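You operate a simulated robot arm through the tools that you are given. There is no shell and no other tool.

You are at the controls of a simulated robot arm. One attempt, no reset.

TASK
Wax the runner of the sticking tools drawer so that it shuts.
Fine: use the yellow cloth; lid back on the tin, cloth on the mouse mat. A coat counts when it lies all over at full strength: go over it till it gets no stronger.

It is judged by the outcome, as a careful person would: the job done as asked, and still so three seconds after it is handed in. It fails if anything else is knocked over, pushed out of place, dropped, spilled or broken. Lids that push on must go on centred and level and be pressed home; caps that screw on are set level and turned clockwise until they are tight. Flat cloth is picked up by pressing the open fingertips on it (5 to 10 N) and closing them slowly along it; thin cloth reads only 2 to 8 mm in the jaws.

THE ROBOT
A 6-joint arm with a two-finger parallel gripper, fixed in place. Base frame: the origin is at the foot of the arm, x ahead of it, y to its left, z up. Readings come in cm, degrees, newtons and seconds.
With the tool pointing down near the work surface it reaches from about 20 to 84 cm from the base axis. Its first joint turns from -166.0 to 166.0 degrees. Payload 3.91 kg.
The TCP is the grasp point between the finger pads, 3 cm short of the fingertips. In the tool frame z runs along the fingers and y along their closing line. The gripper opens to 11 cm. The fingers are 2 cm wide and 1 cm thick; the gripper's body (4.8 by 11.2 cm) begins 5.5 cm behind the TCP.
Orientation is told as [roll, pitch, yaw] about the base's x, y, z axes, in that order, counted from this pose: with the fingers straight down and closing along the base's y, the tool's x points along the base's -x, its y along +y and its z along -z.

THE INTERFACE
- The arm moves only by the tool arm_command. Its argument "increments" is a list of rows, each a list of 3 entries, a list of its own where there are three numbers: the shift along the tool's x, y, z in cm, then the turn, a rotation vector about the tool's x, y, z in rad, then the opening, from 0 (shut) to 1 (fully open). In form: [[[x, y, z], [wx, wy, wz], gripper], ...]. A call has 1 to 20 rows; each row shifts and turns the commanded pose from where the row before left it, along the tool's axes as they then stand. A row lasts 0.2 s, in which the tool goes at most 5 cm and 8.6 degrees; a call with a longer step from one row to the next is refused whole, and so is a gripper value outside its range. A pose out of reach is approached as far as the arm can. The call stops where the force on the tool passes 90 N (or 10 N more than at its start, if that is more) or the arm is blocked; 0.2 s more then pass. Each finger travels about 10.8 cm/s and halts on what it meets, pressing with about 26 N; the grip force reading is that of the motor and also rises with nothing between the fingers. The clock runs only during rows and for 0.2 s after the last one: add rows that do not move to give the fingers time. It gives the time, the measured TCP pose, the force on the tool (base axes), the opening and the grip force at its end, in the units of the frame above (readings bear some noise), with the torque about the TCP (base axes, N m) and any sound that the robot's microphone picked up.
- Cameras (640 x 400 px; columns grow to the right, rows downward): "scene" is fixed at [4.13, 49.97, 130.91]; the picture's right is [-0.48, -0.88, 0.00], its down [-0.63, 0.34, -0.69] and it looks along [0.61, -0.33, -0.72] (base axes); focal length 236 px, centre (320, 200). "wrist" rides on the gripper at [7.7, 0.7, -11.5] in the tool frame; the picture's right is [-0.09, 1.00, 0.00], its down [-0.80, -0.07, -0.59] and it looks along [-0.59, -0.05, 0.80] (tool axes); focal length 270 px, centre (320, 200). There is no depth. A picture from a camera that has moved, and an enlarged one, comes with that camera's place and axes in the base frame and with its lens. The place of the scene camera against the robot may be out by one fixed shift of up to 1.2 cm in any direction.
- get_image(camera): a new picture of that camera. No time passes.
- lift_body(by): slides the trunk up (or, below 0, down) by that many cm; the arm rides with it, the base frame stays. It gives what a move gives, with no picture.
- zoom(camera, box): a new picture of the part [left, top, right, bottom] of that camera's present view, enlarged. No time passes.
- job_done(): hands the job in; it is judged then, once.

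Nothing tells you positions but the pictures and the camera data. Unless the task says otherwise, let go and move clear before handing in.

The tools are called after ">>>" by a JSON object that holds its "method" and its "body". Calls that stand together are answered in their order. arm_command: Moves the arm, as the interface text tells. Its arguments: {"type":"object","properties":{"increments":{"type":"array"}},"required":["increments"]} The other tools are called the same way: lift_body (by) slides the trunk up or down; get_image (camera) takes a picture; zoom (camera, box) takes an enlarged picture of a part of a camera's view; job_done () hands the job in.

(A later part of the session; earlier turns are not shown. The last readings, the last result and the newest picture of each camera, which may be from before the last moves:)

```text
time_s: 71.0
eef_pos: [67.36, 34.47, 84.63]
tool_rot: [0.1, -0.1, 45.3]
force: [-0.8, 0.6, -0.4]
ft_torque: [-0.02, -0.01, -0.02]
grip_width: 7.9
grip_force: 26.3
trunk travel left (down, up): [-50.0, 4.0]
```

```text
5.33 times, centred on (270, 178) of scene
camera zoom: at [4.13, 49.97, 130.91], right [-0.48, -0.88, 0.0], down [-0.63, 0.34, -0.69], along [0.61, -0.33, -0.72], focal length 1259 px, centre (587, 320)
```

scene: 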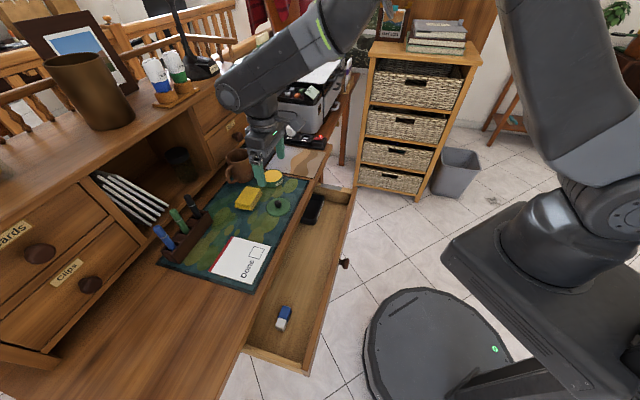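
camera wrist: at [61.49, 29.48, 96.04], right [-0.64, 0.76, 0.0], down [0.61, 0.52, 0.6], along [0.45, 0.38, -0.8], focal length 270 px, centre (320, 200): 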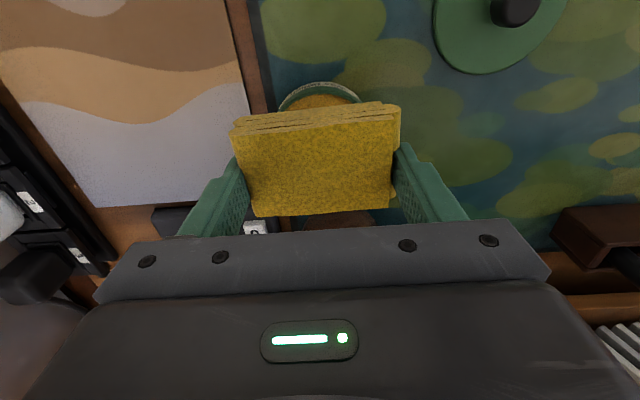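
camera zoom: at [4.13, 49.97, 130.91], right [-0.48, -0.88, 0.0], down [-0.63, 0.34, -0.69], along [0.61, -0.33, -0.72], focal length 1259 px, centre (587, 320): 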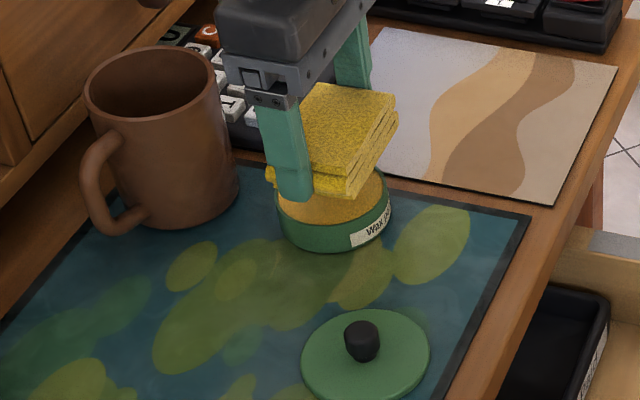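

Centred above the tin. Lowering the pad onto the wax in small steps.

>>> {"method": "arm_command", "body": {"increments": [[[0.1, 0, 1], [0, 0, 0], 0.6], [[0, 0, 0.7], [0, 0, 0], 0.6], [[0, 0, 0.4], [0, 0, 0], 0.6], [[0, 0, 0], [0, 0, 0], 0.6]]}}

>>> {"method": "arm_command", "body": {"increments": [[[0, 0, 0.3], [0, 0, 0], 0.6], [[0, 0, 0], [0, 0, 0], 0.6]]}}

>>> {"method": "arm_command", "body": {"increments": [[[0, 0, 0.2], [0, 0, 0], 0.6], [[0, 0, 0], [0, 0, 0], 0.6]]}}

```text
time_s: 72.0
eef_pos: [67.21, 34.34, 82.61]
tool_rot: [0.1, 0.0, 45.2]
force: [0.7, -0.7, -0.6]
ft_torque: [0.02, 0.02, -0.01]
grip_width: 7.88
grip_force: 26.0
trunk travel left (down, up): [-50.0, 4.0]
```

```text
time_s: 72.6
eef_pos: [67.17, 34.33, 82.28]
tool_rot: [0.1, -0.1, 45.2]
force: [0.0, -0.5, -0.1]
ft_torque: [0.0, -0.01, -0.01]
grip_width: 7.89
grip_force: 26.1
trunk travel left (down, up): [-50.0, 4.0]
```

```text
time_s: 73.2
eef_pos: [67.32, 34.28, 82.13]
tool_rot: [0.1, -0.1, 45.2]
force: [0.5, 0.6, -0.8]
ft_torque: [-0.02, 0.01, 0.0]
grip_width: 7.91
grip_force: 26.0
trunk travel left (down, up): [-50.0, 4.0]
```

>>> {"method": "arm_command", "body": {"increments": [[[0, 0, 0.2], [0, 0, 0], 0.6], [[0, 0, 0.2], [0, 0, 0], 0.6], [[0, 0, 0], [0, 0, 0], 0.6]]}}

>>> {"method": "zoom", "body": {"camera": "scene", "box": [240, 155, 310, 205]}}

```text
time_s: 74.0
eef_pos: [67.26, 34.41, 81.97]
tool_rot: [-0.1, -0.4, 45.2]
force: [-0.8, -1.4, 20.6]
ft_torque: [-0.13, 0.21, 0.02]
grip_width: 7.87
grip_force: 26.2
trunk travel left (down, up): [-50.0, 4.0]
```

```text
8.00 times, centred on (275, 180) of scene
camera zoom: at [4.13, 49.97, 130.91], right [-0.48, -0.88, 0.0], down [-0.63, 0.34, -0.69], along [0.61, -0.33, -0.72], focal length 1889 px, centre (680, 360)
```

zoom: 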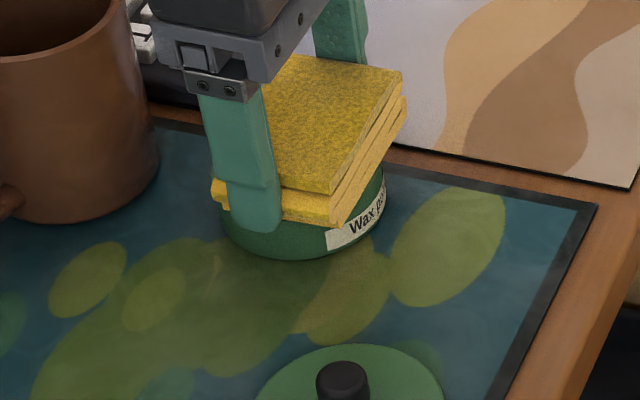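

Contact with about 20 N. The lower layer already looks glossier/paler. I'll lift and compare.

>>> {"method": "arm_command", "body": {"increments": [[[0, 0, -0.4], [0, 0, 0], 0.6], [[0, 0, -1.5], [0, 0, 0], 0.6], [[0, 0, -2], [0, 0, 0], 0.6]]}}

>>> {"method": "zoom", "body": {"camera": "scene", "box": [240, 145, 310, 205]}}

>>> {"method": "zoom", "body": {"camera": "wrist", "box": [200, 60, 440, 240]}}

```text
time_s: 74.8
eef_pos: [67.47, 34.23, 85.57]
tool_rot: [0.1, -0.1, 45.2]
force: [0.1, 0.1, -0.3]
ft_torque: [0.0, 0.0, 0.05]
grip_width: 7.87
grip_force: 26.7
trunk travel left (down, up): [-50.0, 4.0]
```

```text
6.67 times, centred on (275, 175) of scene
camera zoom: at [4.13, 49.97, 130.91], right [-0.48, -0.88, 0.0], down [-0.63, 0.34, -0.69], along [0.61, -0.33, -0.72], focal length 1574 px, centre (620, 367)
```

zoom: 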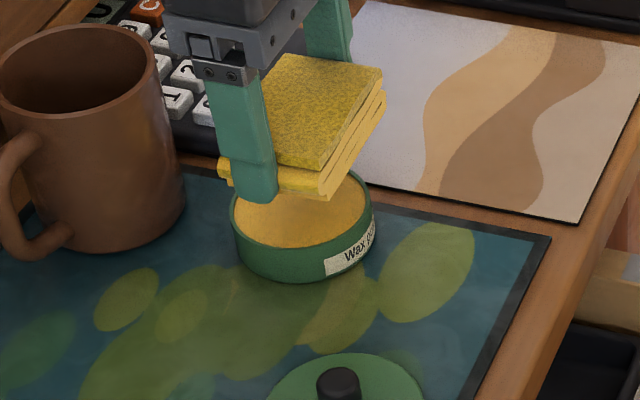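

```text
2.22 times, centred on (320, 150) of wrist
camera zoom: at [61.48, 29.32, 96.96], right [-0.64, 0.76, 0.0], down [0.61, 0.52, 0.6], along [0.45, 0.39, -0.8], focal length 601 px, centre (320, 311)
```

zoom: 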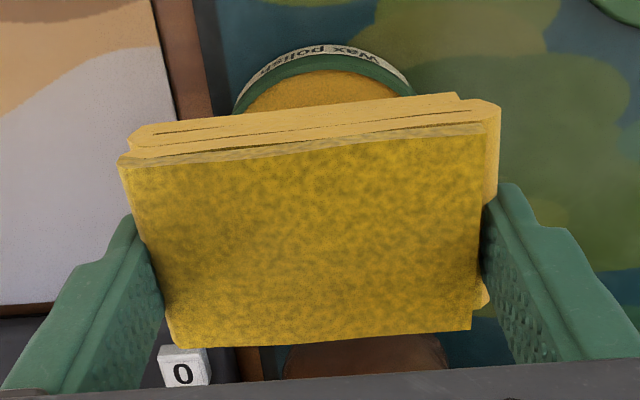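

The lower layers are now loaded with wax. Before working lower and closer in, I'll raise the arm and lower the trunk so the wrist stays clear of its singular posture.

>>> {"method": "arm_command", "body": {"increments": [[[0, 0, -4], [0, 0, 0], 0.6], [[0, 0, -4], [0, 0, 0], 0.6], [[0, 0, -4], [0, 0, 0], 0.6], [[0, 0, -4], [0, 0, 0], 0.6], [[0, 0, -4], [0, 0, 0], 0.6], [[0, 0, -4], [0, 0, 0], 0.6], [[0, 0, -4], [0, 0, 0], 0.6]]}}

>>> {"method": "lift_body", "body": {"by": -22}}

>>> {"method": "get_image", "body": {"camera": "scene"}}

```text
time_s: 76.4
eef_pos: [67.13, 34.11, 113.69]
tool_rot: [0.2, -0.1, 45.2]
force: [-0.3, -1.1, -0.7]
ft_torque: [0.02, 0.0, -0.01]
grip_width: 7.88
grip_force: 26.2
trunk travel left (down, up): [-50.0, 4.0]
```

```text
time_s: 78.8
eef_pos: [67.11, 34.24, 91.65]
tool_rot: [0.1, -0.1, 45.2]
force: [0.6, 0.4, -1.3]
ft_torque: [-0.03, -0.03, 0.0]
grip_width: 7.88
grip_force: 26.5
trunk travel left (down, up): [-28.0, 26.0]
```

```text
taken
```

scene: 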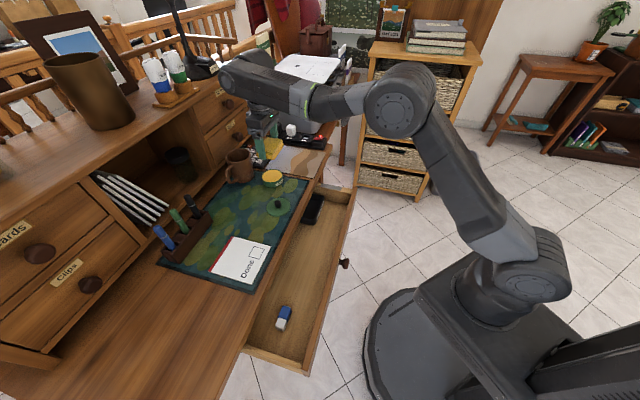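

>>> {"method": "arm_command", "body": {"increments": [[[4.1, 1.55, 0], [0, 0, 0], 0.6], [[4.1, 1.55, 0], [0, 0, 0], 0.6], [[4.1, 1.55, 0], [0, 0, 0], 0.6], [[4.1, 1.55, 0], [0, 0, 0], 0.6], [[4.1, 1.55, 0], [0, 0, 0], 0.6], [[4.1, 1.55, 0], [0, 0, 0], 0.6], [[0, 0, 0], [0, 0, 0], 0.6]]}}

>>> {"method": "get_image", "body": {"camera": "wrist"}}

>>> {"method": "zoom", "body": {"camera": "wrist", "box": [80, 60, 320, 200]}}

```text
time_s: 80.3
eef_pos: [43.11, 23.12, 91.5]
tool_rot: [0.1, -0.1, 45.1]
force: [0.1, 0.6, 0.8]
ft_torque: [0.01, -0.02, 0.0]
grip_width: 7.89
grip_force: 26.2
trunk travel left (down, up): [-28.0, 26.0]
```

```text
taken
camera wrist: at [37.21, 18.23, 102.98], right [-0.64, 0.76, 0.0], down [0.61, 0.52, 0.6], along [0.46, 0.39, -0.8], focal length 270 px, centre (320, 200)
```

wrist: 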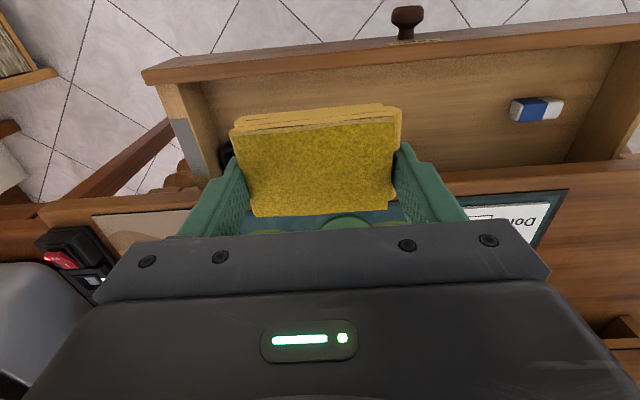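

```text
2.67 times, centred on (200, 130) of wrist
camera zoom: at [37.21, 18.23, 102.98], right [-0.64, 0.76, 0.0], down [0.61, 0.52, 0.6], along [0.46, 0.39, -0.8], focal length 721 px, centre (640, 387)
```

zoom: 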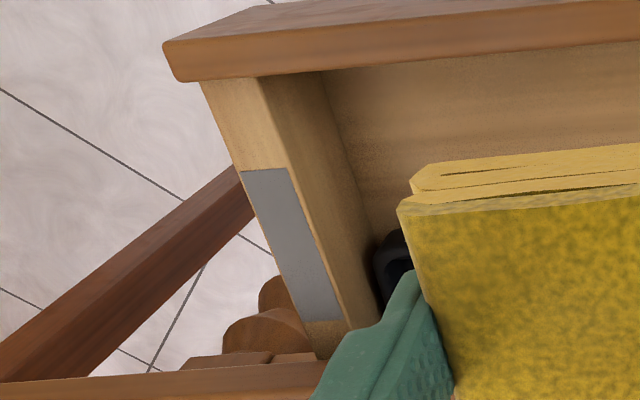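

The runner strip runs from n≈49 to 57 at e1≈31.5, z≈71, on the right wall's top. I'll carry the waxed pad over it and lower carefully.

>>> {"method": "arm_command", "body": {"increments": [[[-1.14, -3.48, 0], [0, 0, 0], 0.6], [[-1.14, -3.48, 0], [0, 0, 0], 0.6], [[-1.14, -3.48, 0], [0, 0, 0], 0.6], [[-1.14, -3.48, 0], [0, 0, 0], 0.6], [[-1.14, -3.48, 0], [0, 0, 0], 0.6], [[0, 0, 4], [0, 0, 0], 0.6], [[0, 0, 4], [0, 0, 0], 0.6], [[0, 0, 3], [0, 0, 0], 0.6], [[0, 0, 0], [0, 0, 0], 0.6]]}}

>>> {"method": "get_image", "body": {"camera": "wrist"}}

>>> {"method": "zoom", "body": {"camera": "scene", "box": [280, 140, 380, 220]}}

```text
time_s: 82.3
eef_pos: [59.55, 15.09, 80.6]
tool_rot: [0.1, -0.1, 45.2]
force: [0.5, 0.7, -0.3]
ft_torque: [-0.04, 0.06, 0.02]
grip_width: 7.89
grip_force: 26.7
trunk travel left (down, up): [-28.0, 26.0]
```

```text
taken
camera wrist: at [53.7, 10.17, 92.07], right [-0.64, 0.76, 0.0], down [0.61, 0.52, 0.6], along [0.46, 0.39, -0.8], focal length 270 px, centre (320, 200)
```

wrist: 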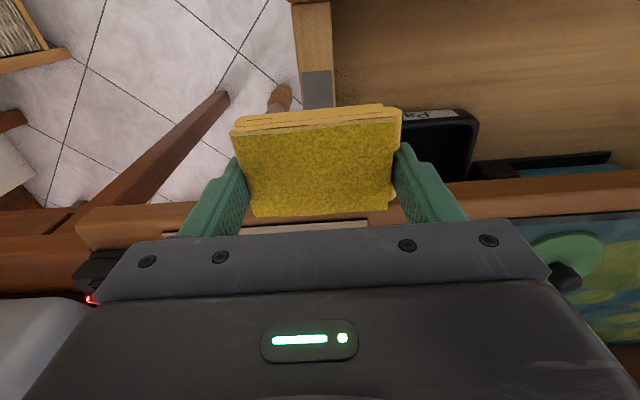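

```text
5.00 times, centred on (330, 180) of scene
camera zoom: at [4.13, 49.97, 130.91], right [-0.48, -0.88, 0.0], down [-0.63, 0.34, -0.69], along [0.61, -0.33, -0.72], focal length 1180 px, centre (270, 300)
```

zoom: 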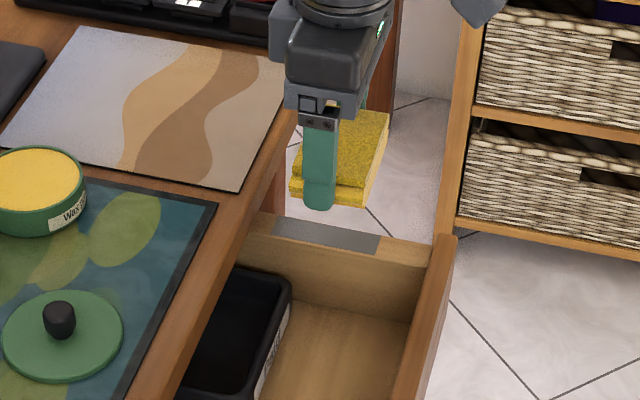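

Nicely centred over the strip. Lowering to just above and then contacting in small steps.

>>> {"method": "arm_command", "body": {"increments": [[[0.3, 0.1, 2.5], [0, 0, 0], 0.6], [[0, 0, 2], [0, 0, 0], 0.6], [[0, 0, 0.8], [0, 0, 0], 0.6], [[0, 0, 0], [0, 0, 0], 0.6]]}}

>>> {"method": "arm_command", "body": {"increments": [[[0, 0, 0.3], [0, 0, 0], 0.6], [[0, 0, 0], [0, 0, 0], 0.6]]}}

>>> {"method": "arm_command", "body": {"increments": [[[0, 0, 0.2], [0, 0, 0], 0.6], [[0, 0, 0], [0, 0, 0], 0.6]]}}

```text
time_s: 83.3
eef_pos: [59.29, 14.88, 75.25]
tool_rot: [0.1, -0.1, 45.2]
force: [-0.2, 0.3, -1.3]
ft_torque: [-0.01, 0.0, 0.03]
grip_width: 7.86
grip_force: 26.0
trunk travel left (down, up): [-28.0, 26.0]
```

```text
time_s: 84.0
eef_pos: [59.2, 14.99, 75.06]
tool_rot: [0.1, -0.1, 45.1]
force: [-0.8, 0.6, -0.2]
ft_torque: [-0.03, 0.02, -0.02]
grip_width: 7.9
grip_force: 26.1
trunk travel left (down, up): [-28.0, 26.0]
```

```text
time_s: 84.5
eef_pos: [59.37, 15.01, 74.64]
tool_rot: [0.1, -0.1, 45.3]
force: [-0.3, 0.1, -1.0]
ft_torque: [-0.01, 0.01, -0.01]
grip_width: 7.9
grip_force: 26.3
trunk travel left (down, up): [-28.0, 26.0]
```

>>> {"method": "arm_command", "body": {"increments": [[[0, 0, 0.2], [0, 0, 0], 0.6], [[0, 0, 0], [0, 0, 0], 0.6]]}}

>>> {"method": "arm_command", "body": {"increments": [[[0, 0, 0.15], [0, 0, 0], 0.6], [[0, 0, 0], [0, 0, 0], 0.6]]}}

>>> {"method": "zoom", "body": {"camera": "scene", "box": [290, 150, 370, 210]}}

```text
time_s: 85.2
eef_pos: [59.17, 14.89, 74.48]
tool_rot: [0.0, -0.1, 45.1]
force: [0.0, 0.6, -0.3]
ft_torque: [0.0, 0.01, -0.02]
grip_width: 7.88
grip_force: 25.9
trunk travel left (down, up): [-28.0, 26.0]
```

```text
time_s: 85.8
eef_pos: [59.2, 14.95, 74.36]
tool_rot: [0.1, -0.1, 45.2]
force: [0.0, 0.4, -0.8]
ft_torque: [0.01, 0.01, -0.02]
grip_width: 7.92
grip_force: 26.4
trunk travel left (down, up): [-28.0, 26.0]
```

```text
6.67 times, centred on (330, 180) of scene
camera zoom: at [4.13, 49.97, 130.91], right [-0.48, -0.88, 0.0], down [-0.63, 0.34, -0.69], along [0.61, -0.33, -0.72], focal length 1574 px, centre (253, 333)
```

zoom: 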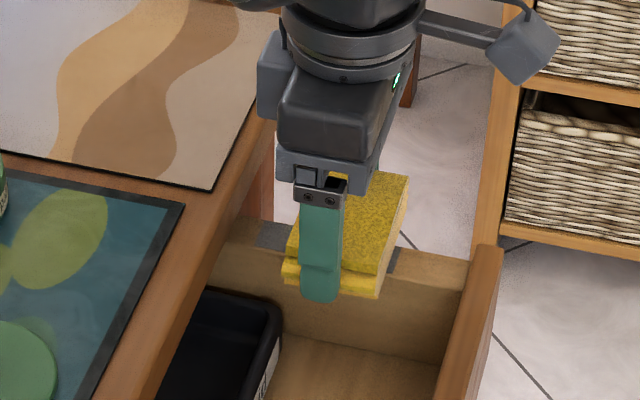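

>>> {"method": "arm_command", "body": {"increments": [[[0, 0, 0.2], [0, 0, 0], 0.6], [[0, 0, 0], [0, 0, 0], 0.6]]}}

>>> {"method": "arm_command", "body": {"increments": [[[0, 0, 0.15], [0, 0, 0], 0.6], [[0, 0, 0], [0, 0, 0], 0.6]]}}

>>> {"method": "arm_command", "body": {"increments": [[[0, 0, 0.15], [0, 0, 0], 0.6], [[0, 0, 0], [0, 0, 0], 0.6]]}}

```text
time_s: 86.3
eef_pos: [59.41, 15.0, 74.2]
tool_rot: [-0.1, -0.2, 45.3]
force: [-0.9, 0.5, 2.3]
ft_torque: [0.07, -0.03, 0.0]
grip_width: 7.89
grip_force: 25.6
trunk travel left (down, up): [-28.0, 26.0]
```

```text
time_s: 87.0
eef_pos: [59.27, 14.94, 74.22]
tool_rot: [0.0, -0.2, 45.1]
force: [-1.2, 0.9, 16.2]
ft_torque: [-0.01, 0.13, 0.03]
grip_width: 7.87
grip_force: 26.2
trunk travel left (down, up): [-28.0, 26.0]
```

```text
time_s: 87.5
eef_pos: [59.38, 14.96, 74.2]
tool_rot: [-0.1, -0.4, 45.2]
force: [1.1, 0.6, 30.3]
ft_torque: [-0.13, 0.15, 0.04]
grip_width: 7.89
grip_force: 26.0
trunk travel left (down, up): [-28.0, 26.0]
```

Contact found at z≈74.25. I'll ease to a light pressure and make a first stroke along the strip.

>>> {"method": "arm_command", "body": {"increments": [[[0, 0, -0.2], [0, 0, 0], 0.6], [[-0.5, 0, 0], [0, 0, 0], 0.6], [[-0.5, 0, 0], [0, 0, 0], 0.6], [[-0.5, 0, 0], [0, 0, 0], 0.6], [[-0.5, 0, 0], [0, 0, 0], 0.6]]}}

>>> {"method": "zoom", "body": {"camera": "scene", "box": [290, 150, 370, 210]}}

```text
time_s: 88.8
eef_pos: [60.69, 16.34, 74.23]
tool_rot: [0.0, -0.1, 45.2]
force: [2.5, -1.2, 14.4]
ft_torque: [-0.05, -0.1, 0.02]
grip_width: 7.86
grip_force: 25.7
trunk travel left (down, up): [-28.0, 26.0]
```

```text
6.67 times, centred on (330, 180) of scene
camera zoom: at [4.13, 49.97, 130.91], right [-0.48, -0.88, 0.0], down [-0.63, 0.34, -0.69], along [0.61, -0.33, -0.72], focal length 1574 px, centre (253, 333)
```

zoom: 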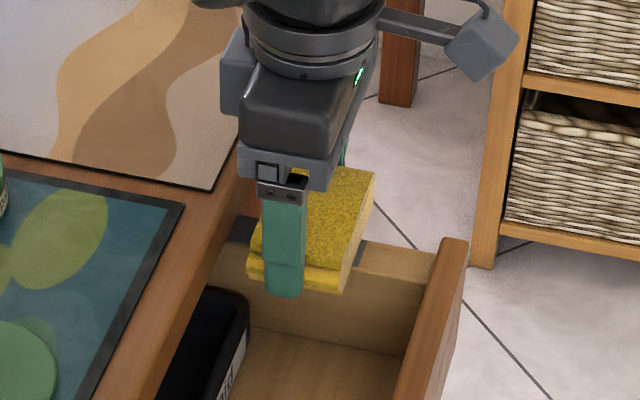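

The drawer slides along with the pad, so lengthwise strokes won't rub. I'll drag it back outward a bit more (more clearance), then rub sideways across the strip instead.

>>> {"method": "arm_command", "body": {"increments": [[[0.5, 0, 0], [0, 0, 0], 0.6], [[0.5, 0, 0], [0, 0, 0], 0.6], [[0.5, 0, 0], [0, 0, 0], 0.6], [[0.5, 0, 0], [0, 0, 0], 0.6], [[0.5, 0, 0], [0, 0, 0], 0.6], [[0.5, 0, 0], [0, 0, 0], 0.6], [[0.5, 0, 0], [0, 0, 0], 0.6], [[0.5, 0, 0], [0, 0, 0], 0.6], [[0.5, 0, 0], [0, 0, 0], 0.6], [[0.5, 0, 0], [0, 0, 0], 0.6]]}}

>>> {"method": "zoom", "body": {"camera": "scene", "box": [290, 150, 370, 210]}}

```text
time_s: 91.0
eef_pos: [57.17, 12.85, 74.17]
tool_rot: [0.1, -0.2, 45.2]
force: [-1.3, 2.0, 18.3]
ft_torque: [0.03, 0.06, 0.0]
grip_width: 7.88
grip_force: 25.7
trunk travel left (down, up): [-28.0, 26.0]
```

```text
6.67 times, centred on (330, 180) of scene
camera zoom: at [4.13, 49.97, 130.91], right [-0.48, -0.88, 0.0], down [-0.63, 0.34, -0.69], along [0.61, -0.33, -0.72], focal length 1574 px, centre (253, 333)
```

zoom: 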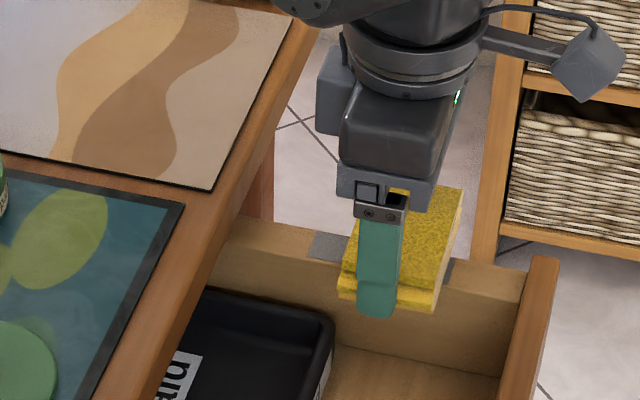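

The drawer came out about 3 cm further. Now I'll rub sideways across the strip here.

>>> {"method": "arm_command", "body": {"increments": [[[0, 0.5, 0], [0, 0, 0], 0.6], [[0, 0.5, 0], [0, 0, 0], 0.6], [[0, 0.5, 0], [0, 0, 0], 0.6], [[0, -0.5, 0], [0, 0, 0], 0.6], [[0, -0.5, 0], [0, 0, 0], 0.6], [[0, -0.5, 0], [0, 0, 0], 0.6], [[0, -0.5, 0], [0, 0, 0], 0.6], [[0, -0.5, 0], [0, 0, 0], 0.6], [[0, -0.5, 0], [0, 0, 0], 0.6], [[0, 0.5, 0], [0, 0, 0], 0.6], [[0, 0.5, 0], [0, 0, 0], 0.6], [[0, 0.5, 0], [0, 0, 0], 0.6], [[0, 0, 0], [0, 0, 0], 0.6]]}}

>>> {"method": "arm_command", "body": {"increments": [[[0, 0, -1], [0, 0, 0], 0.6], [[0, 0, -3], [0, 0, 0], 0.6], [[0, 0, -4], [0, 0, 0], 0.6]]}}

>>> {"method": "zoom", "body": {"camera": "scene", "box": [290, 150, 370, 210]}}

>>> {"method": "get_image", "body": {"camera": "wrist"}}

```text
time_s: 93.8
eef_pos: [57.22, 12.82, 74.2]
tool_rot: [0.1, -0.2, 45.2]
force: [3.1, -5.0, 10.3]
ft_torque: [-0.13, -0.15, -0.04]
grip_width: 7.89
grip_force: 26.2
trunk travel left (down, up): [-28.0, 26.0]
```

```text
time_s: 94.5
eef_pos: [57.2, 12.86, 82.18]
tool_rot: [0.1, -0.1, 45.1]
force: [0.2, -0.2, -1.6]
ft_torque: [-0.02, 0.03, 0.03]
grip_width: 7.9
grip_force: 26.0
trunk travel left (down, up): [-28.0, 26.0]
```

```text
6.67 times, centred on (330, 180) of scene
camera zoom: at [4.13, 49.97, 130.91], right [-0.48, -0.88, 0.0], down [-0.63, 0.34, -0.69], along [0.61, -0.33, -0.72], focal length 1574 px, centre (253, 333)
```

zoom: 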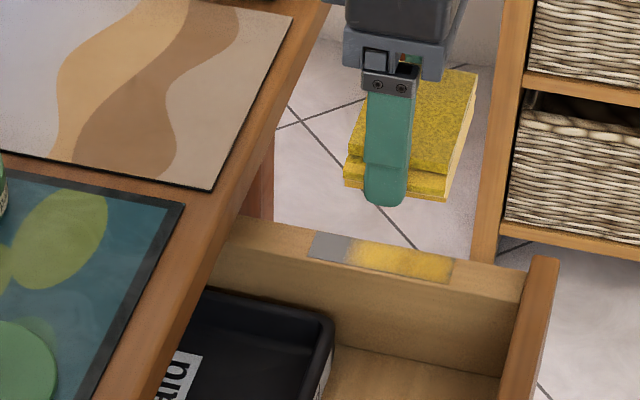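

```text
taken
camera wrist: at [51.31, 7.8, 93.47], right [-0.64, 0.76, 0.0], down [0.61, 0.52, 0.6], along [0.45, 0.39, -0.8], focal length 270 px, centre (320, 200)
```

wrist: 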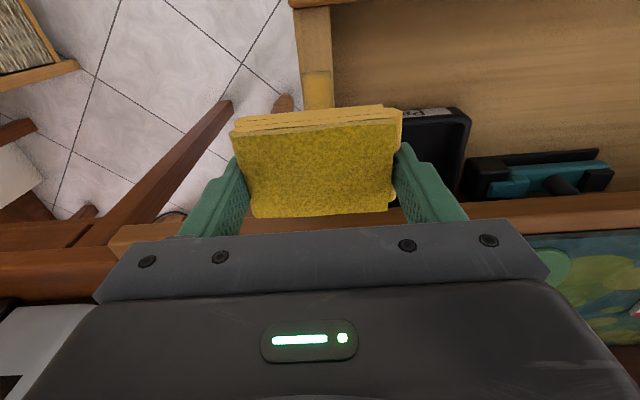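

The rub leaves a yellow wax coat. I'll zoom in to judge its strength, then do the far part.

>>> {"method": "zoom", "body": {"camera": "scene", "box": [322, 174, 352, 194]}}

>>> {"method": "arm_command", "body": {"increments": [[[-2.5, 0.2, 0], [0, 0, 0], 0.6], [[0, 0, 4], [0, 0, 0], 0.6], [[0, 0, 3], [0, 0, 0], 0.6], [[0, 0, 0.8], [0, 0, 0], 0.6], [[0, 0, 0.3], [0, 0, 0], 0.6], [[0, 0, 0], [0, 0, 0], 0.6]]}}

```text
16.00 times, centred on (337, 184) of scene
camera zoom: at [4.13, 49.97, 130.91], right [-0.48, -0.88, 0.0], down [-0.63, 0.34, -0.69], along [0.61, -0.33, -0.72], focal length 3778 px, centre (48, 456)
```

zoom: 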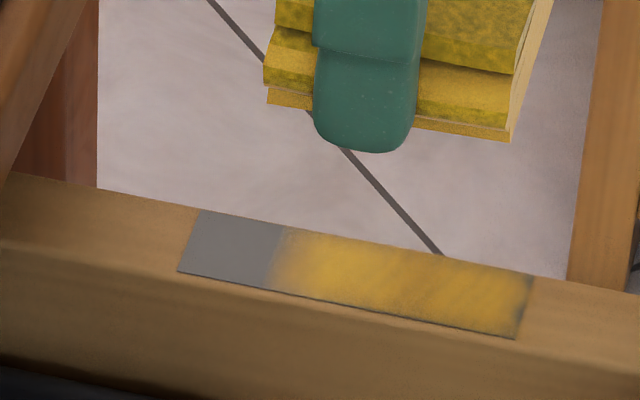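

```text
time_s: 96.0
eef_pos: [58.67, 14.72, 74.11]
tool_rot: [0.0, -0.4, 45.2]
force: [-0.4, 0.3, 16.5]
ft_torque: [-0.07, 0.15, 0.01]
grip_width: 7.88
grip_force: 26.2
trunk travel left (down, up): [-28.0, 26.0]
```

Now rubbing the far part of the strip, two cycles sideways.

>>> {"method": "arm_command", "body": {"increments": [[[0, -0.6, 0], [0, 0, 0], 0.6], [[0, -0.6, 0], [0, 0, 0], 0.6], [[0, -0.6, 0], [0, 0, 0], 0.6], [[0, 0.6, 0], [0, 0, 0], 0.6], [[0, 0.6, 0], [0, 0, 0], 0.6], [[0, 0.6, 0], [0, 0, 0], 0.6], [[0, 0.6, 0], [0, 0, 0], 0.6], [[0, 0.6, 0], [0, 0, 0], 0.6], [[0, -0.6, 0], [0, 0, 0], 0.6], [[0, -0.6, 0], [0, 0, 0], 0.6], [[0, -0.6, 0], [0, 0, 0], 0.6], [[0, -0.6, 0], [0, 0, 0], 0.6], [[0, -0.6, 0], [0, 0, 0], 0.6], [[0, 0.6, 0], [0, 0, 0], 0.6], [[0, 0.6, 0], [0, 0, 0], 0.6], [[0, 0.6, 0], [0, 0, 0], 0.6], [[0, 0, 0], [0, 0, 0], 0.6]]}}

>>> {"method": "arm_command", "body": {"increments": [[[0, 0, -1], [0, 0, 0], 0.6], [[0, 0, -3], [0, 0, 0], 0.6], [[0, 0, -4], [0, 0, 0], 0.6]]}}

>>> {"method": "zoom", "body": {"camera": "scene", "box": [322, 174, 352, 194]}}

>>> {"method": "get_image", "body": {"camera": "scene"}}

```text
time_s: 99.5
eef_pos: [58.76, 14.57, 74.19]
tool_rot: [0.0, -0.1, 45.2]
force: [7.8, -7.6, 22.6]
ft_torque: [-0.31, -0.25, 0.06]
grip_width: 7.85
grip_force: 26.6
trunk travel left (down, up): [-28.0, 26.0]
```

```text
time_s: 100.3
eef_pos: [58.94, 15.03, 81.92]
tool_rot: [0.0, -0.2, 45.2]
force: [-0.5, -0.5, -0.5]
ft_torque: [-0.01, 0.0, 0.02]
grip_width: 7.87
grip_force: 25.5
trunk travel left (down, up): [-28.0, 26.0]
```

```text
16.00 times, centred on (337, 184) of scene
camera zoom: at [4.13, 49.97, 130.91], right [-0.48, -0.88, 0.0], down [-0.63, 0.34, -0.69], along [0.61, -0.33, -0.72], focal length 3778 px, centre (48, 456)
```

zoom: 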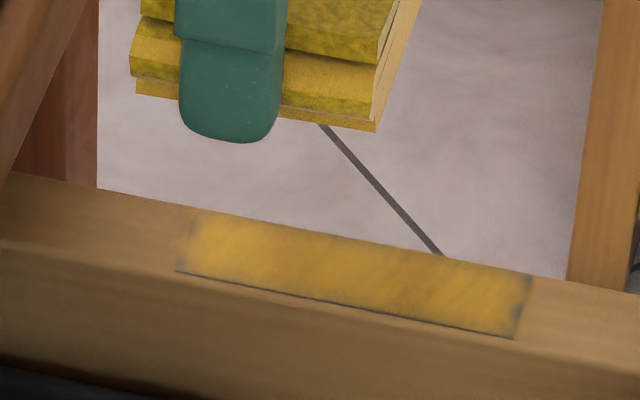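

```text
taken
```

scene: 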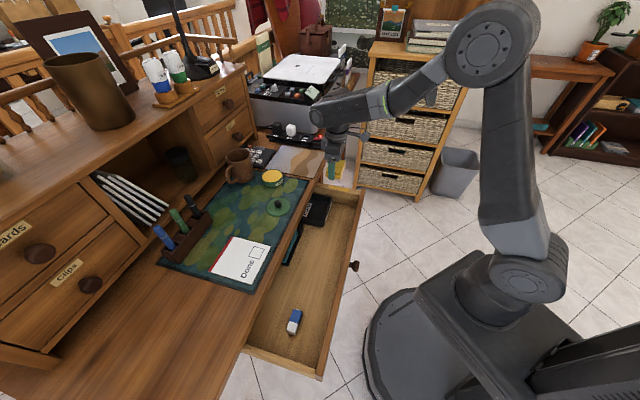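

The whole strip now has wax, though the ends and edges look thinner. I'll go over the near end next, then middle and far again.

>>> {"method": "arm_command", "body": {"increments": [[[3.9, -0.2, 0], [0, 0, 0], 0.6], [[0, 0, 4], [0, 0, 0], 0.6], [[0, 0, 3], [0, 0, 0], 0.6], [[0, 0, 0.6], [0, 0, 0], 0.6], [[0, 0, 0.2], [0, 0, 0], 0.6], [[0, 0, 0], [0, 0, 0], 0.6]]}}

>>> {"method": "arm_command", "body": {"increments": [[[0, -0.6, 0], [0, 0, 0], 0.6], [[0, -0.6, 0], [0, 0, 0], 0.6], [[0, -0.6, 0], [0, 0, 0], 0.6], [[0, 0.6, 0], [0, 0, 0], 0.6], [[0, 0.6, 0], [0, 0, 0], 0.6], [[0, 0.6, 0], [0, 0, 0], 0.6], [[0, 0.6, 0], [0, 0, 0], 0.6], [[0, 0.6, 0], [0, 0, 0], 0.6], [[0, 0.6, 0], [0, 0, 0], 0.6], [[0, -0.6, 0], [0, 0, 0], 0.6], [[0, -0.6, 0], [0, 0, 0], 0.6], [[0, -0.6, 0], [0, 0, 0], 0.6], [[0, -0.6, 0], [0, 0, 0], 0.6], [[0, -0.6, 0], [0, 0, 0], 0.6], [[0, -0.6, 0], [0, 0, 0], 0.6], [[0, 0.6, 0], [0, 0, 0], 0.6], [[0, 0.6, 0], [0, 0, 0], 0.6], [[0, 0.6, 0], [0, 0, 0], 0.6]]}}

>>> {"method": "arm_command", "body": {"increments": [[[0, 0, -1], [0, 0, 0], 0.6], [[0, 0, -3], [0, 0, 0], 0.6], [[0, 0, -4], [0, 0, 0], 0.6]]}}

>>> {"method": "zoom", "body": {"camera": "scene", "box": [322, 174, 352, 194]}}

```text
time_s: 101.8
eef_pos: [56.35, 11.83, 74.14]
tool_rot: [0.1, -0.1, 45.2]
force: [0.2, 0.1, 0.5]
ft_torque: [0.0, -0.03, 0.01]
grip_width: 7.9
grip_force: 25.7
trunk travel left (down, up): [-28.0, 26.0]
```

```text
time_s: 105.5
eef_pos: [56.2, 11.71, 74.18]
tool_rot: [0.2, -0.1, 45.2]
force: [-0.8, -0.4, -0.2]
ft_torque: [0.02, -0.01, 0.03]
grip_width: 7.89
grip_force: 25.4
trunk travel left (down, up): [-28.0, 26.0]
```

```text
time_s: 106.3
eef_pos: [56.28, 11.69, 82.12]
tool_rot: [0.2, -0.1, 45.3]
force: [0.3, -0.3, -0.1]
ft_torque: [0.0, -0.02, -0.03]
grip_width: 7.91
grip_force: 26.0
trunk travel left (down, up): [-28.0, 26.0]
```

```text
16.00 times, centred on (337, 184) of scene
camera zoom: at [4.13, 49.97, 130.91], right [-0.48, -0.88, 0.0], down [-0.63, 0.34, -0.69], along [0.61, -0.33, -0.72], focal length 3778 px, centre (48, 456)
```

zoom: 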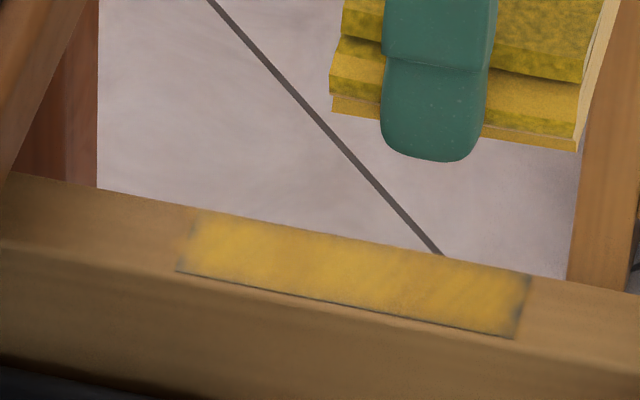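

That pass barely touched. I'll press properly this time before rubbing the near end.

>>> {"method": "arm_command", "body": {"increments": [[[0, 0, 4], [0, 0, 0], 0.6], [[0, 0, 3.5], [0, 0, 0], 0.6], [[0, 0, 0.5], [0, 0, 0], 0.6], [[0, 0, 0.2], [0, 0, 0], 0.6], [[0, 0, 0], [0, 0, 0], 0.6]]}}

>>> {"method": "arm_command", "body": {"increments": [[[0, 0, 0.12], [0, 0, 0], 0.6], [[0, 0, 0], [0, 0, 0], 0.6]]}}

```text
time_s: 107.5
eef_pos: [56.28, 11.83, 74.22]
tool_rot: [0.0, -0.1, 45.2]
force: [-0.3, -0.6, 10.8]
ft_torque: [-0.07, 0.1, -0.03]
grip_width: 7.87
grip_force: 26.0
trunk travel left (down, up): [-28.0, 26.0]
```

```text
time_s: 108.2
eef_pos: [56.27, 11.84, 74.09]
tool_rot: [0.0, -0.4, 45.3]
force: [2.9, -1.7, 26.6]
ft_torque: [-0.16, 0.15, 0.06]
grip_width: 7.89
grip_force: 26.1
trunk travel left (down, up): [-28.0, 26.0]
```

>>> {"method": "arm_command", "body": {"increments": [[[0, 0, -0.06], [0, 0, 0], 0.6], [[0, -0.6, 0], [0, 0, 0], 0.6], [[0, -0.6, 0], [0, 0, 0], 0.6], [[0, -0.6, 0], [0, 0, 0], 0.6], [[0, 0.6, 0], [0, 0, 0], 0.6], [[0, 0.6, 0], [0, 0, 0], 0.6], [[0, 0.6, 0], [0, 0, 0], 0.6], [[0, 0.6, 0], [0, 0, 0], 0.6], [[0, 0.6, 0], [0, 0, 0], 0.6], [[0, 0.6, 0], [0, 0, 0], 0.6], [[0, -0.6, 0], [0, 0, 0], 0.6], [[0, -0.6, 0], [0, 0, 0], 0.6], [[0, -0.6, 0], [0, 0, 0], 0.6], [[0, -0.6, 0], [0, 0, 0], 0.6], [[0, -0.6, 0], [0, 0, 0], 0.6], [[0, -0.6, 0], [0, 0, 0], 0.6], [[0, 0.6, 0], [0, 0, 0], 0.6], [[0, 0.6, 0], [0, 0, 0], 0.6], [[0, 0.6, 0], [0, 0, 0], 0.6]]}}

>>> {"method": "arm_command", "body": {"increments": [[[0, 0, -1], [0, 0, 0], 0.6], [[0, 0, -3], [0, 0, 0], 0.6], [[0, 0, -4], [0, 0, 0], 0.6]]}}

>>> {"method": "zoom", "body": {"camera": "scene", "box": [322, 174, 352, 194]}}

```text
time_s: 112.2
eef_pos: [56.14, 11.82, 74.13]
tool_rot: [-0.1, -0.4, 45.2]
force: [11.3, -12.3, 35.9]
ft_torque: [-0.54, -0.23, 0.07]
grip_width: 7.9
grip_force: 25.6
trunk travel left (down, up): [-28.0, 26.0]
```

```text
time_s: 113.0
eef_pos: [56.13, 11.88, 81.93]
tool_rot: [0.2, -0.1, 45.2]
force: [-0.3, 0.0, -0.9]
ft_torque: [-0.01, 0.01, -0.01]
grip_width: 7.9
grip_force: 25.8
trunk travel left (down, up): [-28.0, 26.0]
```

```text
16.00 times, centred on (337, 184) of scene
camera zoom: at [4.13, 49.97, 130.91], right [-0.48, -0.88, 0.0], down [-0.63, 0.34, -0.69], along [0.61, -0.33, -0.72], focal length 3778 px, centre (48, 456)
```

zoom: 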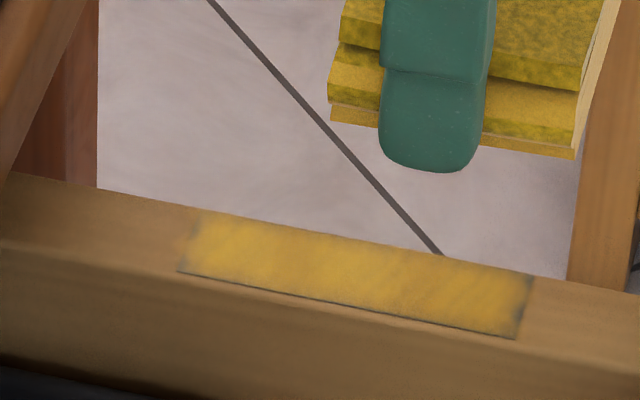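

The coat looks more even, with slightly fainter ends. I'll view it closer with the wrist camera.

>>> {"method": "arm_command", "body": {"increments": [[[1.1, 3.2, -1.5], [0, 0, 0], 0.6], [[1.1, 3.2, -1.5], [0, 0, 0], 0.6], [[1.1, 3.2, -1.0], [0, 0, 0], 0.6], [[1.1, 3.2, 0], [0, 0, 0], 0.6], [[0, 0, 0], [0, 0, 0], 0.6]]}}

>>> {"method": "get_image", "body": {"camera": "wrist"}}

>>> {"method": "zoom", "body": {"camera": "wrist", "box": [140, 80, 260, 180]}}

```text
time_s: 114.2
eef_pos: [44.02, 17.87, 86.08]
tool_rot: [0.1, -0.2, 45.2]
force: [0.5, 0.1, -0.4]
ft_torque: [0.0, 0.04, -0.02]
grip_width: 7.9
grip_force: 25.8
trunk travel left (down, up): [-28.0, 26.0]
```

```text
taken
camera wrist: at [38.2, 12.89, 97.41], right [-0.64, 0.76, 0.0], down [0.61, 0.52, 0.6], along [0.46, 0.39, -0.8], focal length 270 px, centre (320, 200)
```

wrist: 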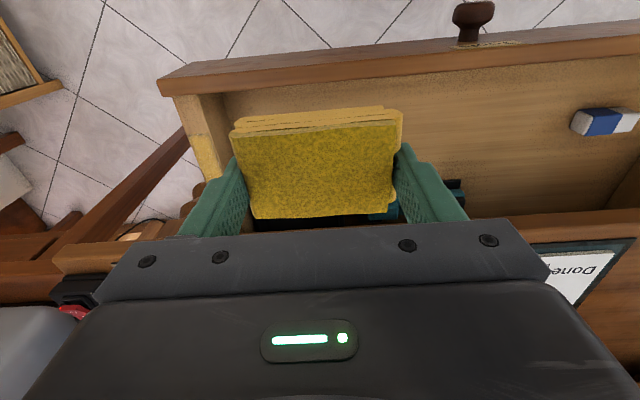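

```text
4.00 times, centred on (200, 130) of wrist
camera zoom: at [38.2, 12.89, 97.41], right [-0.64, 0.76, 0.0], down [0.61, 0.52, 0.6], along [0.46, 0.39, -0.8], focal length 1081 px, centre (800, 480)
```

zoom: 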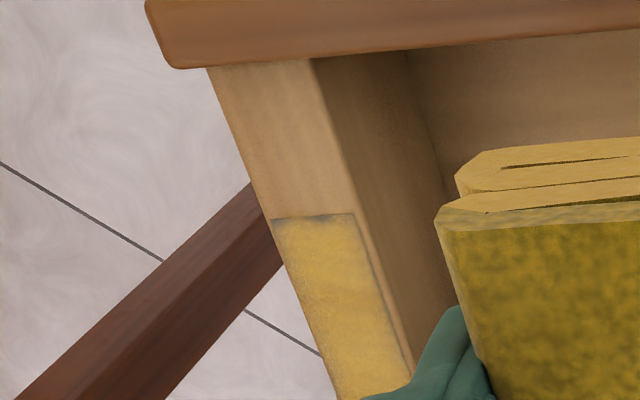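

The very ends are still a bit thin. I'll reload the pad with wax and then concentrate on both ends and the middle.

>>> {"method": "arm_command", "body": {"increments": [[[0, 0, -3], [0, 0, 0], 0.6], [[0, 0, -3], [0, 0, 0], 0.6], [[-4, -0.68, 0], [0, 0, 0], 0.6], [[-4, -0.68, 0], [0, 0, 0], 0.6], [[-4, -0.68, 0], [0, 0, 0], 0.6], [[-4, -0.68, 0], [0, 0, 0], 0.6], [[-4, -0.68, 0], [0, 0, 0], 0.6], [[-4, -0.68, 0], [0, 0, 0], 0.6], [[-4.2, -0.68, 0], [0, 0, 0], 0.6], [[0, 0, 0], [0, 0, 0], 0.6]]}}

>>> {"method": "zoom", "body": {"camera": "scene", "box": [220, 130, 320, 205]}}

>>> {"method": "get_image", "body": {"camera": "wrist"}}

```text
time_s: 116.3
eef_pos: [67.45, 34.37, 92.15]
tool_rot: [0.1, -0.1, 45.3]
force: [0.5, 0.1, -1.3]
ft_torque: [0.04, 0.05, -0.03]
grip_width: 7.93
grip_force: 26.0
trunk travel left (down, up): [-28.0, 26.0]
```

```text
5.33 times, centred on (270, 168) of scene
camera zoom: at [4.13, 49.97, 130.91], right [-0.48, -0.88, 0.0], down [-0.63, 0.34, -0.69], along [0.61, -0.33, -0.72], focal length 1259 px, centre (587, 373)
```

zoom: 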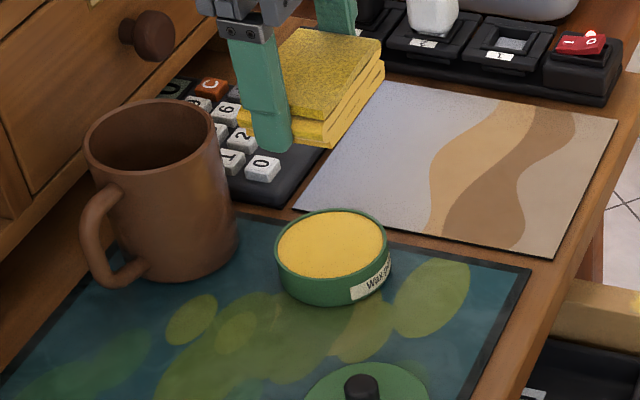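

```text
taken
camera wrist: at [61.56, 29.42, 103.53], right [-0.64, 0.76, 0.0], down [0.61, 0.52, 0.6], along [0.45, 0.38, -0.8], focal length 270 px, centre (320, 200)
```

wrist: 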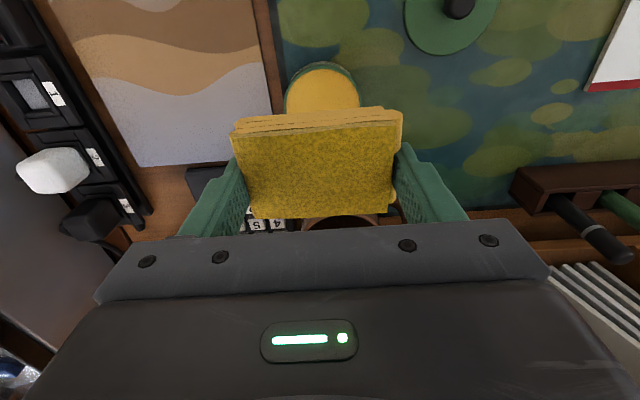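

>>> {"method": "arm_command", "body": {"increments": [[[0, 0.15, 3], [0, 0, 0], 0.6], [[0, 0, 3], [0, 0, 0], 0.6], [[0, 0, 2.5], [0, 0, 0], 0.6], [[0, 0, 1.2], [0, 0, 0], 0.6], [[0, 0, 0.3], [0, 0, 0], 0.6], [[0, 0, 0.15], [0, 0, 0], 0.6], [[0, 0, 0], [0, 0, 0], 0.6]]}}

>>> {"method": "arm_command", "body": {"increments": [[[0, 0, 0.12], [0, 0, 0], 0.6], [[0, 0, 0], [0, 0, 0], 0.6]]}}

```text
time_s: 118.0
eef_pos: [67.18, 34.36, 81.82]
tool_rot: [0.0, -0.2, 45.2]
force: [0.8, 1.2, 3.1]
ft_torque: [-0.04, -0.14, 0.06]
grip_width: 7.9
grip_force: 25.9
trunk travel left (down, up): [-28.0, 26.0]
```

```text
time_s: 118.5
eef_pos: [67.2, 34.47, 81.93]
tool_rot: [0.0, -0.4, 45.3]
force: [1.9, 0.3, 11.1]
ft_torque: [-0.18, -0.35, 0.02]
grip_width: 7.87
grip_force: 26.1
trunk travel left (down, up): [-28.0, 26.0]
```

Loaded at 11 N. Lifting and carrying the pad back to the near end of the strip.

>>> {"method": "arm_command", "body": {"increments": [[[0, 0, 0], [0, 0, 0], 0.6], [[0, 0, -1], [0, 0, 0], 0.6], [[0, 0, -4], [0, 0, 0], 0.6], [[0, 0, -4], [0, 0, 0], 0.6], [[4.3, -1.3, 0], [0, 0, 0], 0.6], [[4.3, -1.3, 0], [0, 0, 0], 0.6], [[4.3, -1.35, 0], [0, 0, 0], 0.6], [[4.3, -1.35, 0], [0, 0, 0], 0.6], [[4.3, -1.35, 0], [0, 0, 0], 0.6], [[4.3, -1.35, 0], [0, 0, 0], 0.6], [[0, 0, 0], [0, 0, 0], 0.6]]}}

>>> {"method": "get_image", "body": {"camera": "wrist"}}

>>> {"method": "zoom", "body": {"camera": "scene", "box": [290, 140, 370, 200]}}

```text
time_s: 121.0
eef_pos: [54.58, 10.41, 90.62]
tool_rot: [0.1, -0.2, 45.2]
force: [-0.2, 0.2, 0.4]
ft_torque: [-0.01, -0.01, 0.01]
grip_width: 7.86
grip_force: 26.1
trunk travel left (down, up): [-28.0, 26.0]
```

```text
taken
camera wrist: at [48.83, 5.49, 102.04], right [-0.65, 0.76, 0.0], down [0.61, 0.52, 0.6], along [0.45, 0.39, -0.8], focal length 270 px, centre (320, 200)
```

wrist: 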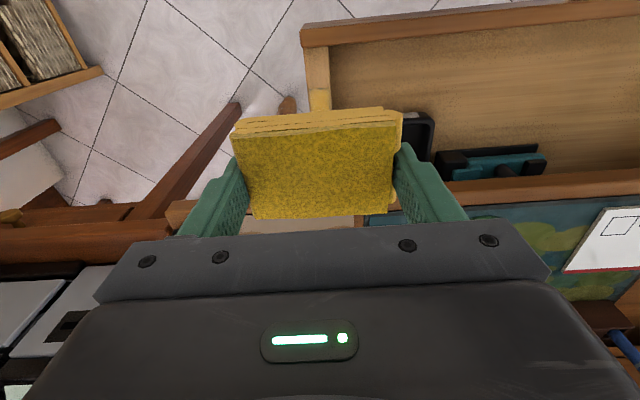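

```text
6.67 times, centred on (330, 170) of scene
camera zoom: at [4.13, 49.97, 130.91], right [-0.48, -0.88, 0.0], down [-0.63, 0.34, -0.69], along [0.61, -0.33, -0.72], focal length 1574 px, centre (253, 400)
```

zoom: 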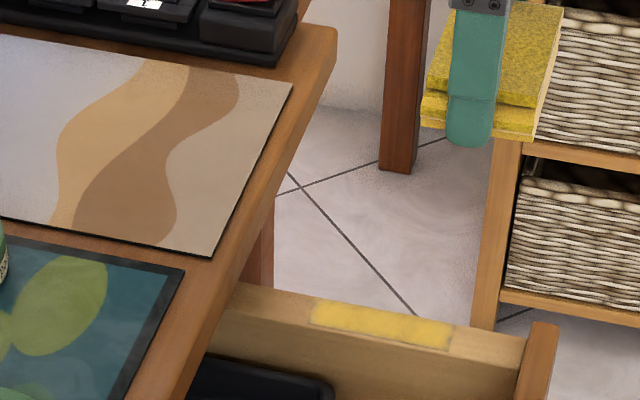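

>>> {"method": "arm_command", "body": {"increments": [[[-0.3, 0, 4], [0, 0, 0], 0.6], [[0, 0, 4], [0, 0, 0], 0.6], [[0, 0, 4], [0, 0, 0], 0.6], [[0, 0, 3.4], [0, 0, 0], 0.6], [[0, 0, 0.7], [0, 0, 0], 0.6], [[0, 0, 0.3], [0, 0, 0], 0.6], [[0, 0, 0], [0, 0, 0], 0.6]]}}

>>> {"method": "arm_command", "body": {"increments": [[[0, 0, 0.1], [0, 0, 0], 0.6], [[0, 0, 0], [0, 0, 0], 0.6]]}}

```text
time_s: 122.5
eef_pos: [54.7, 10.81, 74.21]
tool_rot: [0.1, -0.1, 45.4]
force: [0.1, 0.6, -0.2]
ft_torque: [0.01, -0.03, -0.03]
grip_width: 7.9
grip_force: 25.5
trunk travel left (down, up): [-28.0, 26.0]
```

```text
time_s: 123.2
eef_pos: [54.8, 10.85, 74.19]
tool_rot: [0.2, -0.1, 45.1]
force: [0.4, 0.7, -0.2]
ft_torque: [0.01, 0.01, -0.02]
grip_width: 7.87
grip_force: 25.8
trunk travel left (down, up): [-28.0, 26.0]
```

>>> {"method": "arm_command", "body": {"increments": [[[0, 0, 0.15], [0, 0, 0], 0.6], [[0, 0, 0], [0, 0, 0], 0.6]]}}

>>> {"method": "arm_command", "body": {"increments": [[[0, 0, 0.12], [0, 0, 0], 0.6], [[0, 0, 0], [0, 0, 0], 0.6]]}}

```text
time_s: 123.8
eef_pos: [54.74, 10.73, 74.07]
tool_rot: [0.0, -0.2, 45.2]
force: [0.3, 0.5, 8.7]
ft_torque: [-0.04, -0.08, 0.02]
grip_width: 7.92
grip_force: 26.6
trunk travel left (down, up): [-28.0, 26.0]
```

```text
time_s: 124.3
eef_pos: [54.72, 10.8, 74.04]
tool_rot: [-0.1, -0.3, 45.2]
force: [-0.7, 0.5, 24.0]
ft_torque: [-0.22, -0.02, 0.0]
grip_width: 7.89
grip_force: 25.8
trunk travel left (down, up): [-28.0, 26.0]
```

Good pressure. Rubbing the near end.

>>> {"method": "arm_command", "body": {"increments": [[[0, -0.6, 0], [0, 0, 0], 0.6], [[0, -0.6, 0], [0, 0, 0], 0.6], [[0, -0.6, 0], [0, 0, 0], 0.6], [[0, 0.6, 0], [0, 0, 0], 0.6], [[0, 0.6, 0], [0, 0, 0], 0.6], [[0, 0.6, 0], [0, 0, 0], 0.6], [[0, 0.6, 0], [0, 0, 0], 0.6], [[0, 0.6, 0], [0, 0, 0], 0.6], [[0, 0.6, 0], [0, 0, 0], 0.6], [[0, -0.6, 0], [0, 0, 0], 0.6], [[0, -0.6, 0], [0, 0, 0], 0.6], [[0, -0.6, 0], [0, 0, 0], 0.6], [[0, -0.6, 0], [0, 0, 0], 0.6], [[0, -0.6, 0], [0, 0, 0], 0.6], [[0, -0.6, 0], [0, 0, 0], 0.6], [[0, 0.6, 0], [0, 0, 0], 0.6], [[0, 0.6, 0], [0, 0, 0], 0.6], [[0, 0.6, 0], [0, 0, 0], 0.6]]}}

>>> {"method": "arm_command", "body": {"increments": [[[0, 0, -1], [0, 0, 0], 0.6], [[-4.0, 0, -1], [0, 0, 0], 0.6], [[0, 0, 0], [0, 0, 0], 0.6]]}}

>>> {"method": "zoom", "body": {"camera": "scene", "box": [322, 174, 352, 194]}}

```text
time_s: 128.2
eef_pos: [55.02, 10.7, 74.11]
tool_rot: [0.0, -0.3, 45.1]
force: [9.5, -8.6, 25.8]
ft_torque: [-0.58, -0.5, 0.09]
grip_width: 7.93
grip_force: 26.1
trunk travel left (down, up): [-28.0, 26.0]
```

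```text
time_s: 128.9
eef_pos: [57.64, 13.68, 75.81]
tool_rot: [0.1, -0.1, 45.3]
force: [-0.9, 0.7, -0.6]
ft_torque: [-0.02, 0.02, 0.02]
grip_width: 7.91
grip_force: 26.1
trunk travel left (down, up): [-28.0, 26.0]
```

```text
16.00 times, centred on (337, 184) of scene
camera zoom: at [4.13, 49.97, 130.91], right [-0.48, -0.88, 0.0], down [-0.63, 0.34, -0.69], along [0.61, -0.33, -0.72], focal length 3778 px, centre (48, 456)
```

zoom: 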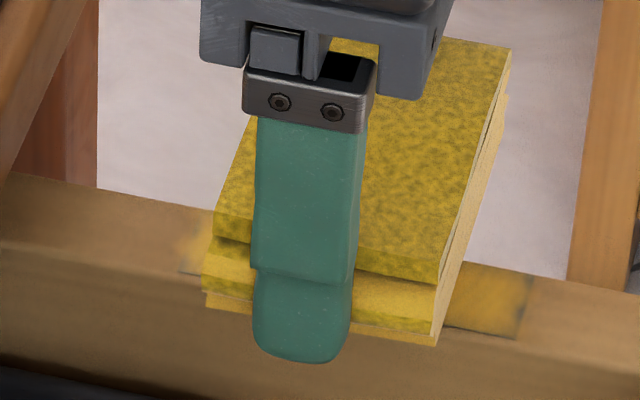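

Continuing with the middle of the strip.

>>> {"method": "arm_command", "body": {"increments": [[[0, 0, 1.0], [0, 0, 0], 0.6], [[0, 0, 0.6], [0, 0, 0], 0.6], [[0, 0, 0.25], [0, 0, 0], 0.6], [[0, 0, 0], [0, 0, 0], 0.6]]}}

```text
time_s: 129.9
eef_pos: [57.66, 13.73, 73.99]
tool_rot: [0.0, -0.2, 45.2]
force: [-0.2, -0.9, 2.3]
ft_torque: [-0.07, -0.08, 0.03]
grip_width: 7.9
grip_force: 25.8
trunk travel left (down, up): [-28.0, 26.0]
```

>>> {"method": "arm_command", "body": {"increments": [[[0, 0, 0.2], [0, 0, 0], 0.6], [[0, 0, 0], [0, 0, 0], 0.6]]}}

>>> {"method": "arm_command", "body": {"increments": [[[0, -0.6, 0], [0, 0, 0], 0.6], [[0, -0.6, 0], [0, 0, 0], 0.6], [[0, -0.6, 0], [0, 0, 0], 0.6], [[0, 0.6, 0], [0, 0, 0], 0.6], [[0, 0.6, 0], [0, 0, 0], 0.6], [[0, 0.6, 0], [0, 0, 0], 0.6], [[0, 0.6, 0], [0, 0, 0], 0.6], [[0, 0.6, 0], [0, 0, 0], 0.6], [[0, 0.6, 0], [0, 0, 0], 0.6], [[0, -0.6, 0], [0, 0, 0], 0.6], [[0, -0.6, 0], [0, 0, 0], 0.6], [[0, -0.6, 0], [0, 0, 0], 0.6], [[0, -0.6, 0], [0, 0, 0], 0.6], [[0, -0.6, 0], [0, 0, 0], 0.6], [[0, -0.6, 0], [0, 0, 0], 0.6], [[0, 0.6, 0], [0, 0, 0], 0.6], [[0, 0.6, 0], [0, 0, 0], 0.6], [[0, 0.6, 0], [0, 0, 0], 0.6]]}}

>>> {"method": "arm_command", "body": {"increments": [[[0, 0, -1], [0, 0, 0], 0.6], [[-3.4, 0, -1], [0, 0, 0], 0.6], [[0, 0, 1.0], [0, 0, 0], 0.6], [[0, 0, 0.8], [0, 0, 0], 0.6], [[0, 0, 0.2], [0, 0, 0], 0.6], [[0, 0, 0], [0, 0, 0], 0.6]]}}

```text
time_s: 130.6
eef_pos: [57.72, 13.64, 74.04]
tool_rot: [-0.2, -0.2, 45.3]
force: [1.3, 1.1, 20.3]
ft_torque: [-0.31, -0.19, 0.03]
grip_width: 7.89
grip_force: 26.0
trunk travel left (down, up): [-28.0, 26.0]
```

```text
time_s: 134.3
eef_pos: [57.66, 13.51, 73.88]
tool_rot: [0.0, -0.3, 45.3]
force: [7.8, -7.7, 29.1]
ft_torque: [-0.56, -0.5, 0.05]
grip_width: 7.94
grip_force: 26.1
trunk travel left (down, up): [-28.0, 26.0]
```

```text
time_s: 135.8
eef_pos: [60.05, 16.02, 74.1]
tool_rot: [-0.1, -0.3, 45.3]
force: [-0.8, 1.6, 18.3]
ft_torque: [-0.2, -0.14, 0.01]
grip_width: 7.88
grip_force: 25.8
trunk travel left (down, up): [-28.0, 26.0]
```

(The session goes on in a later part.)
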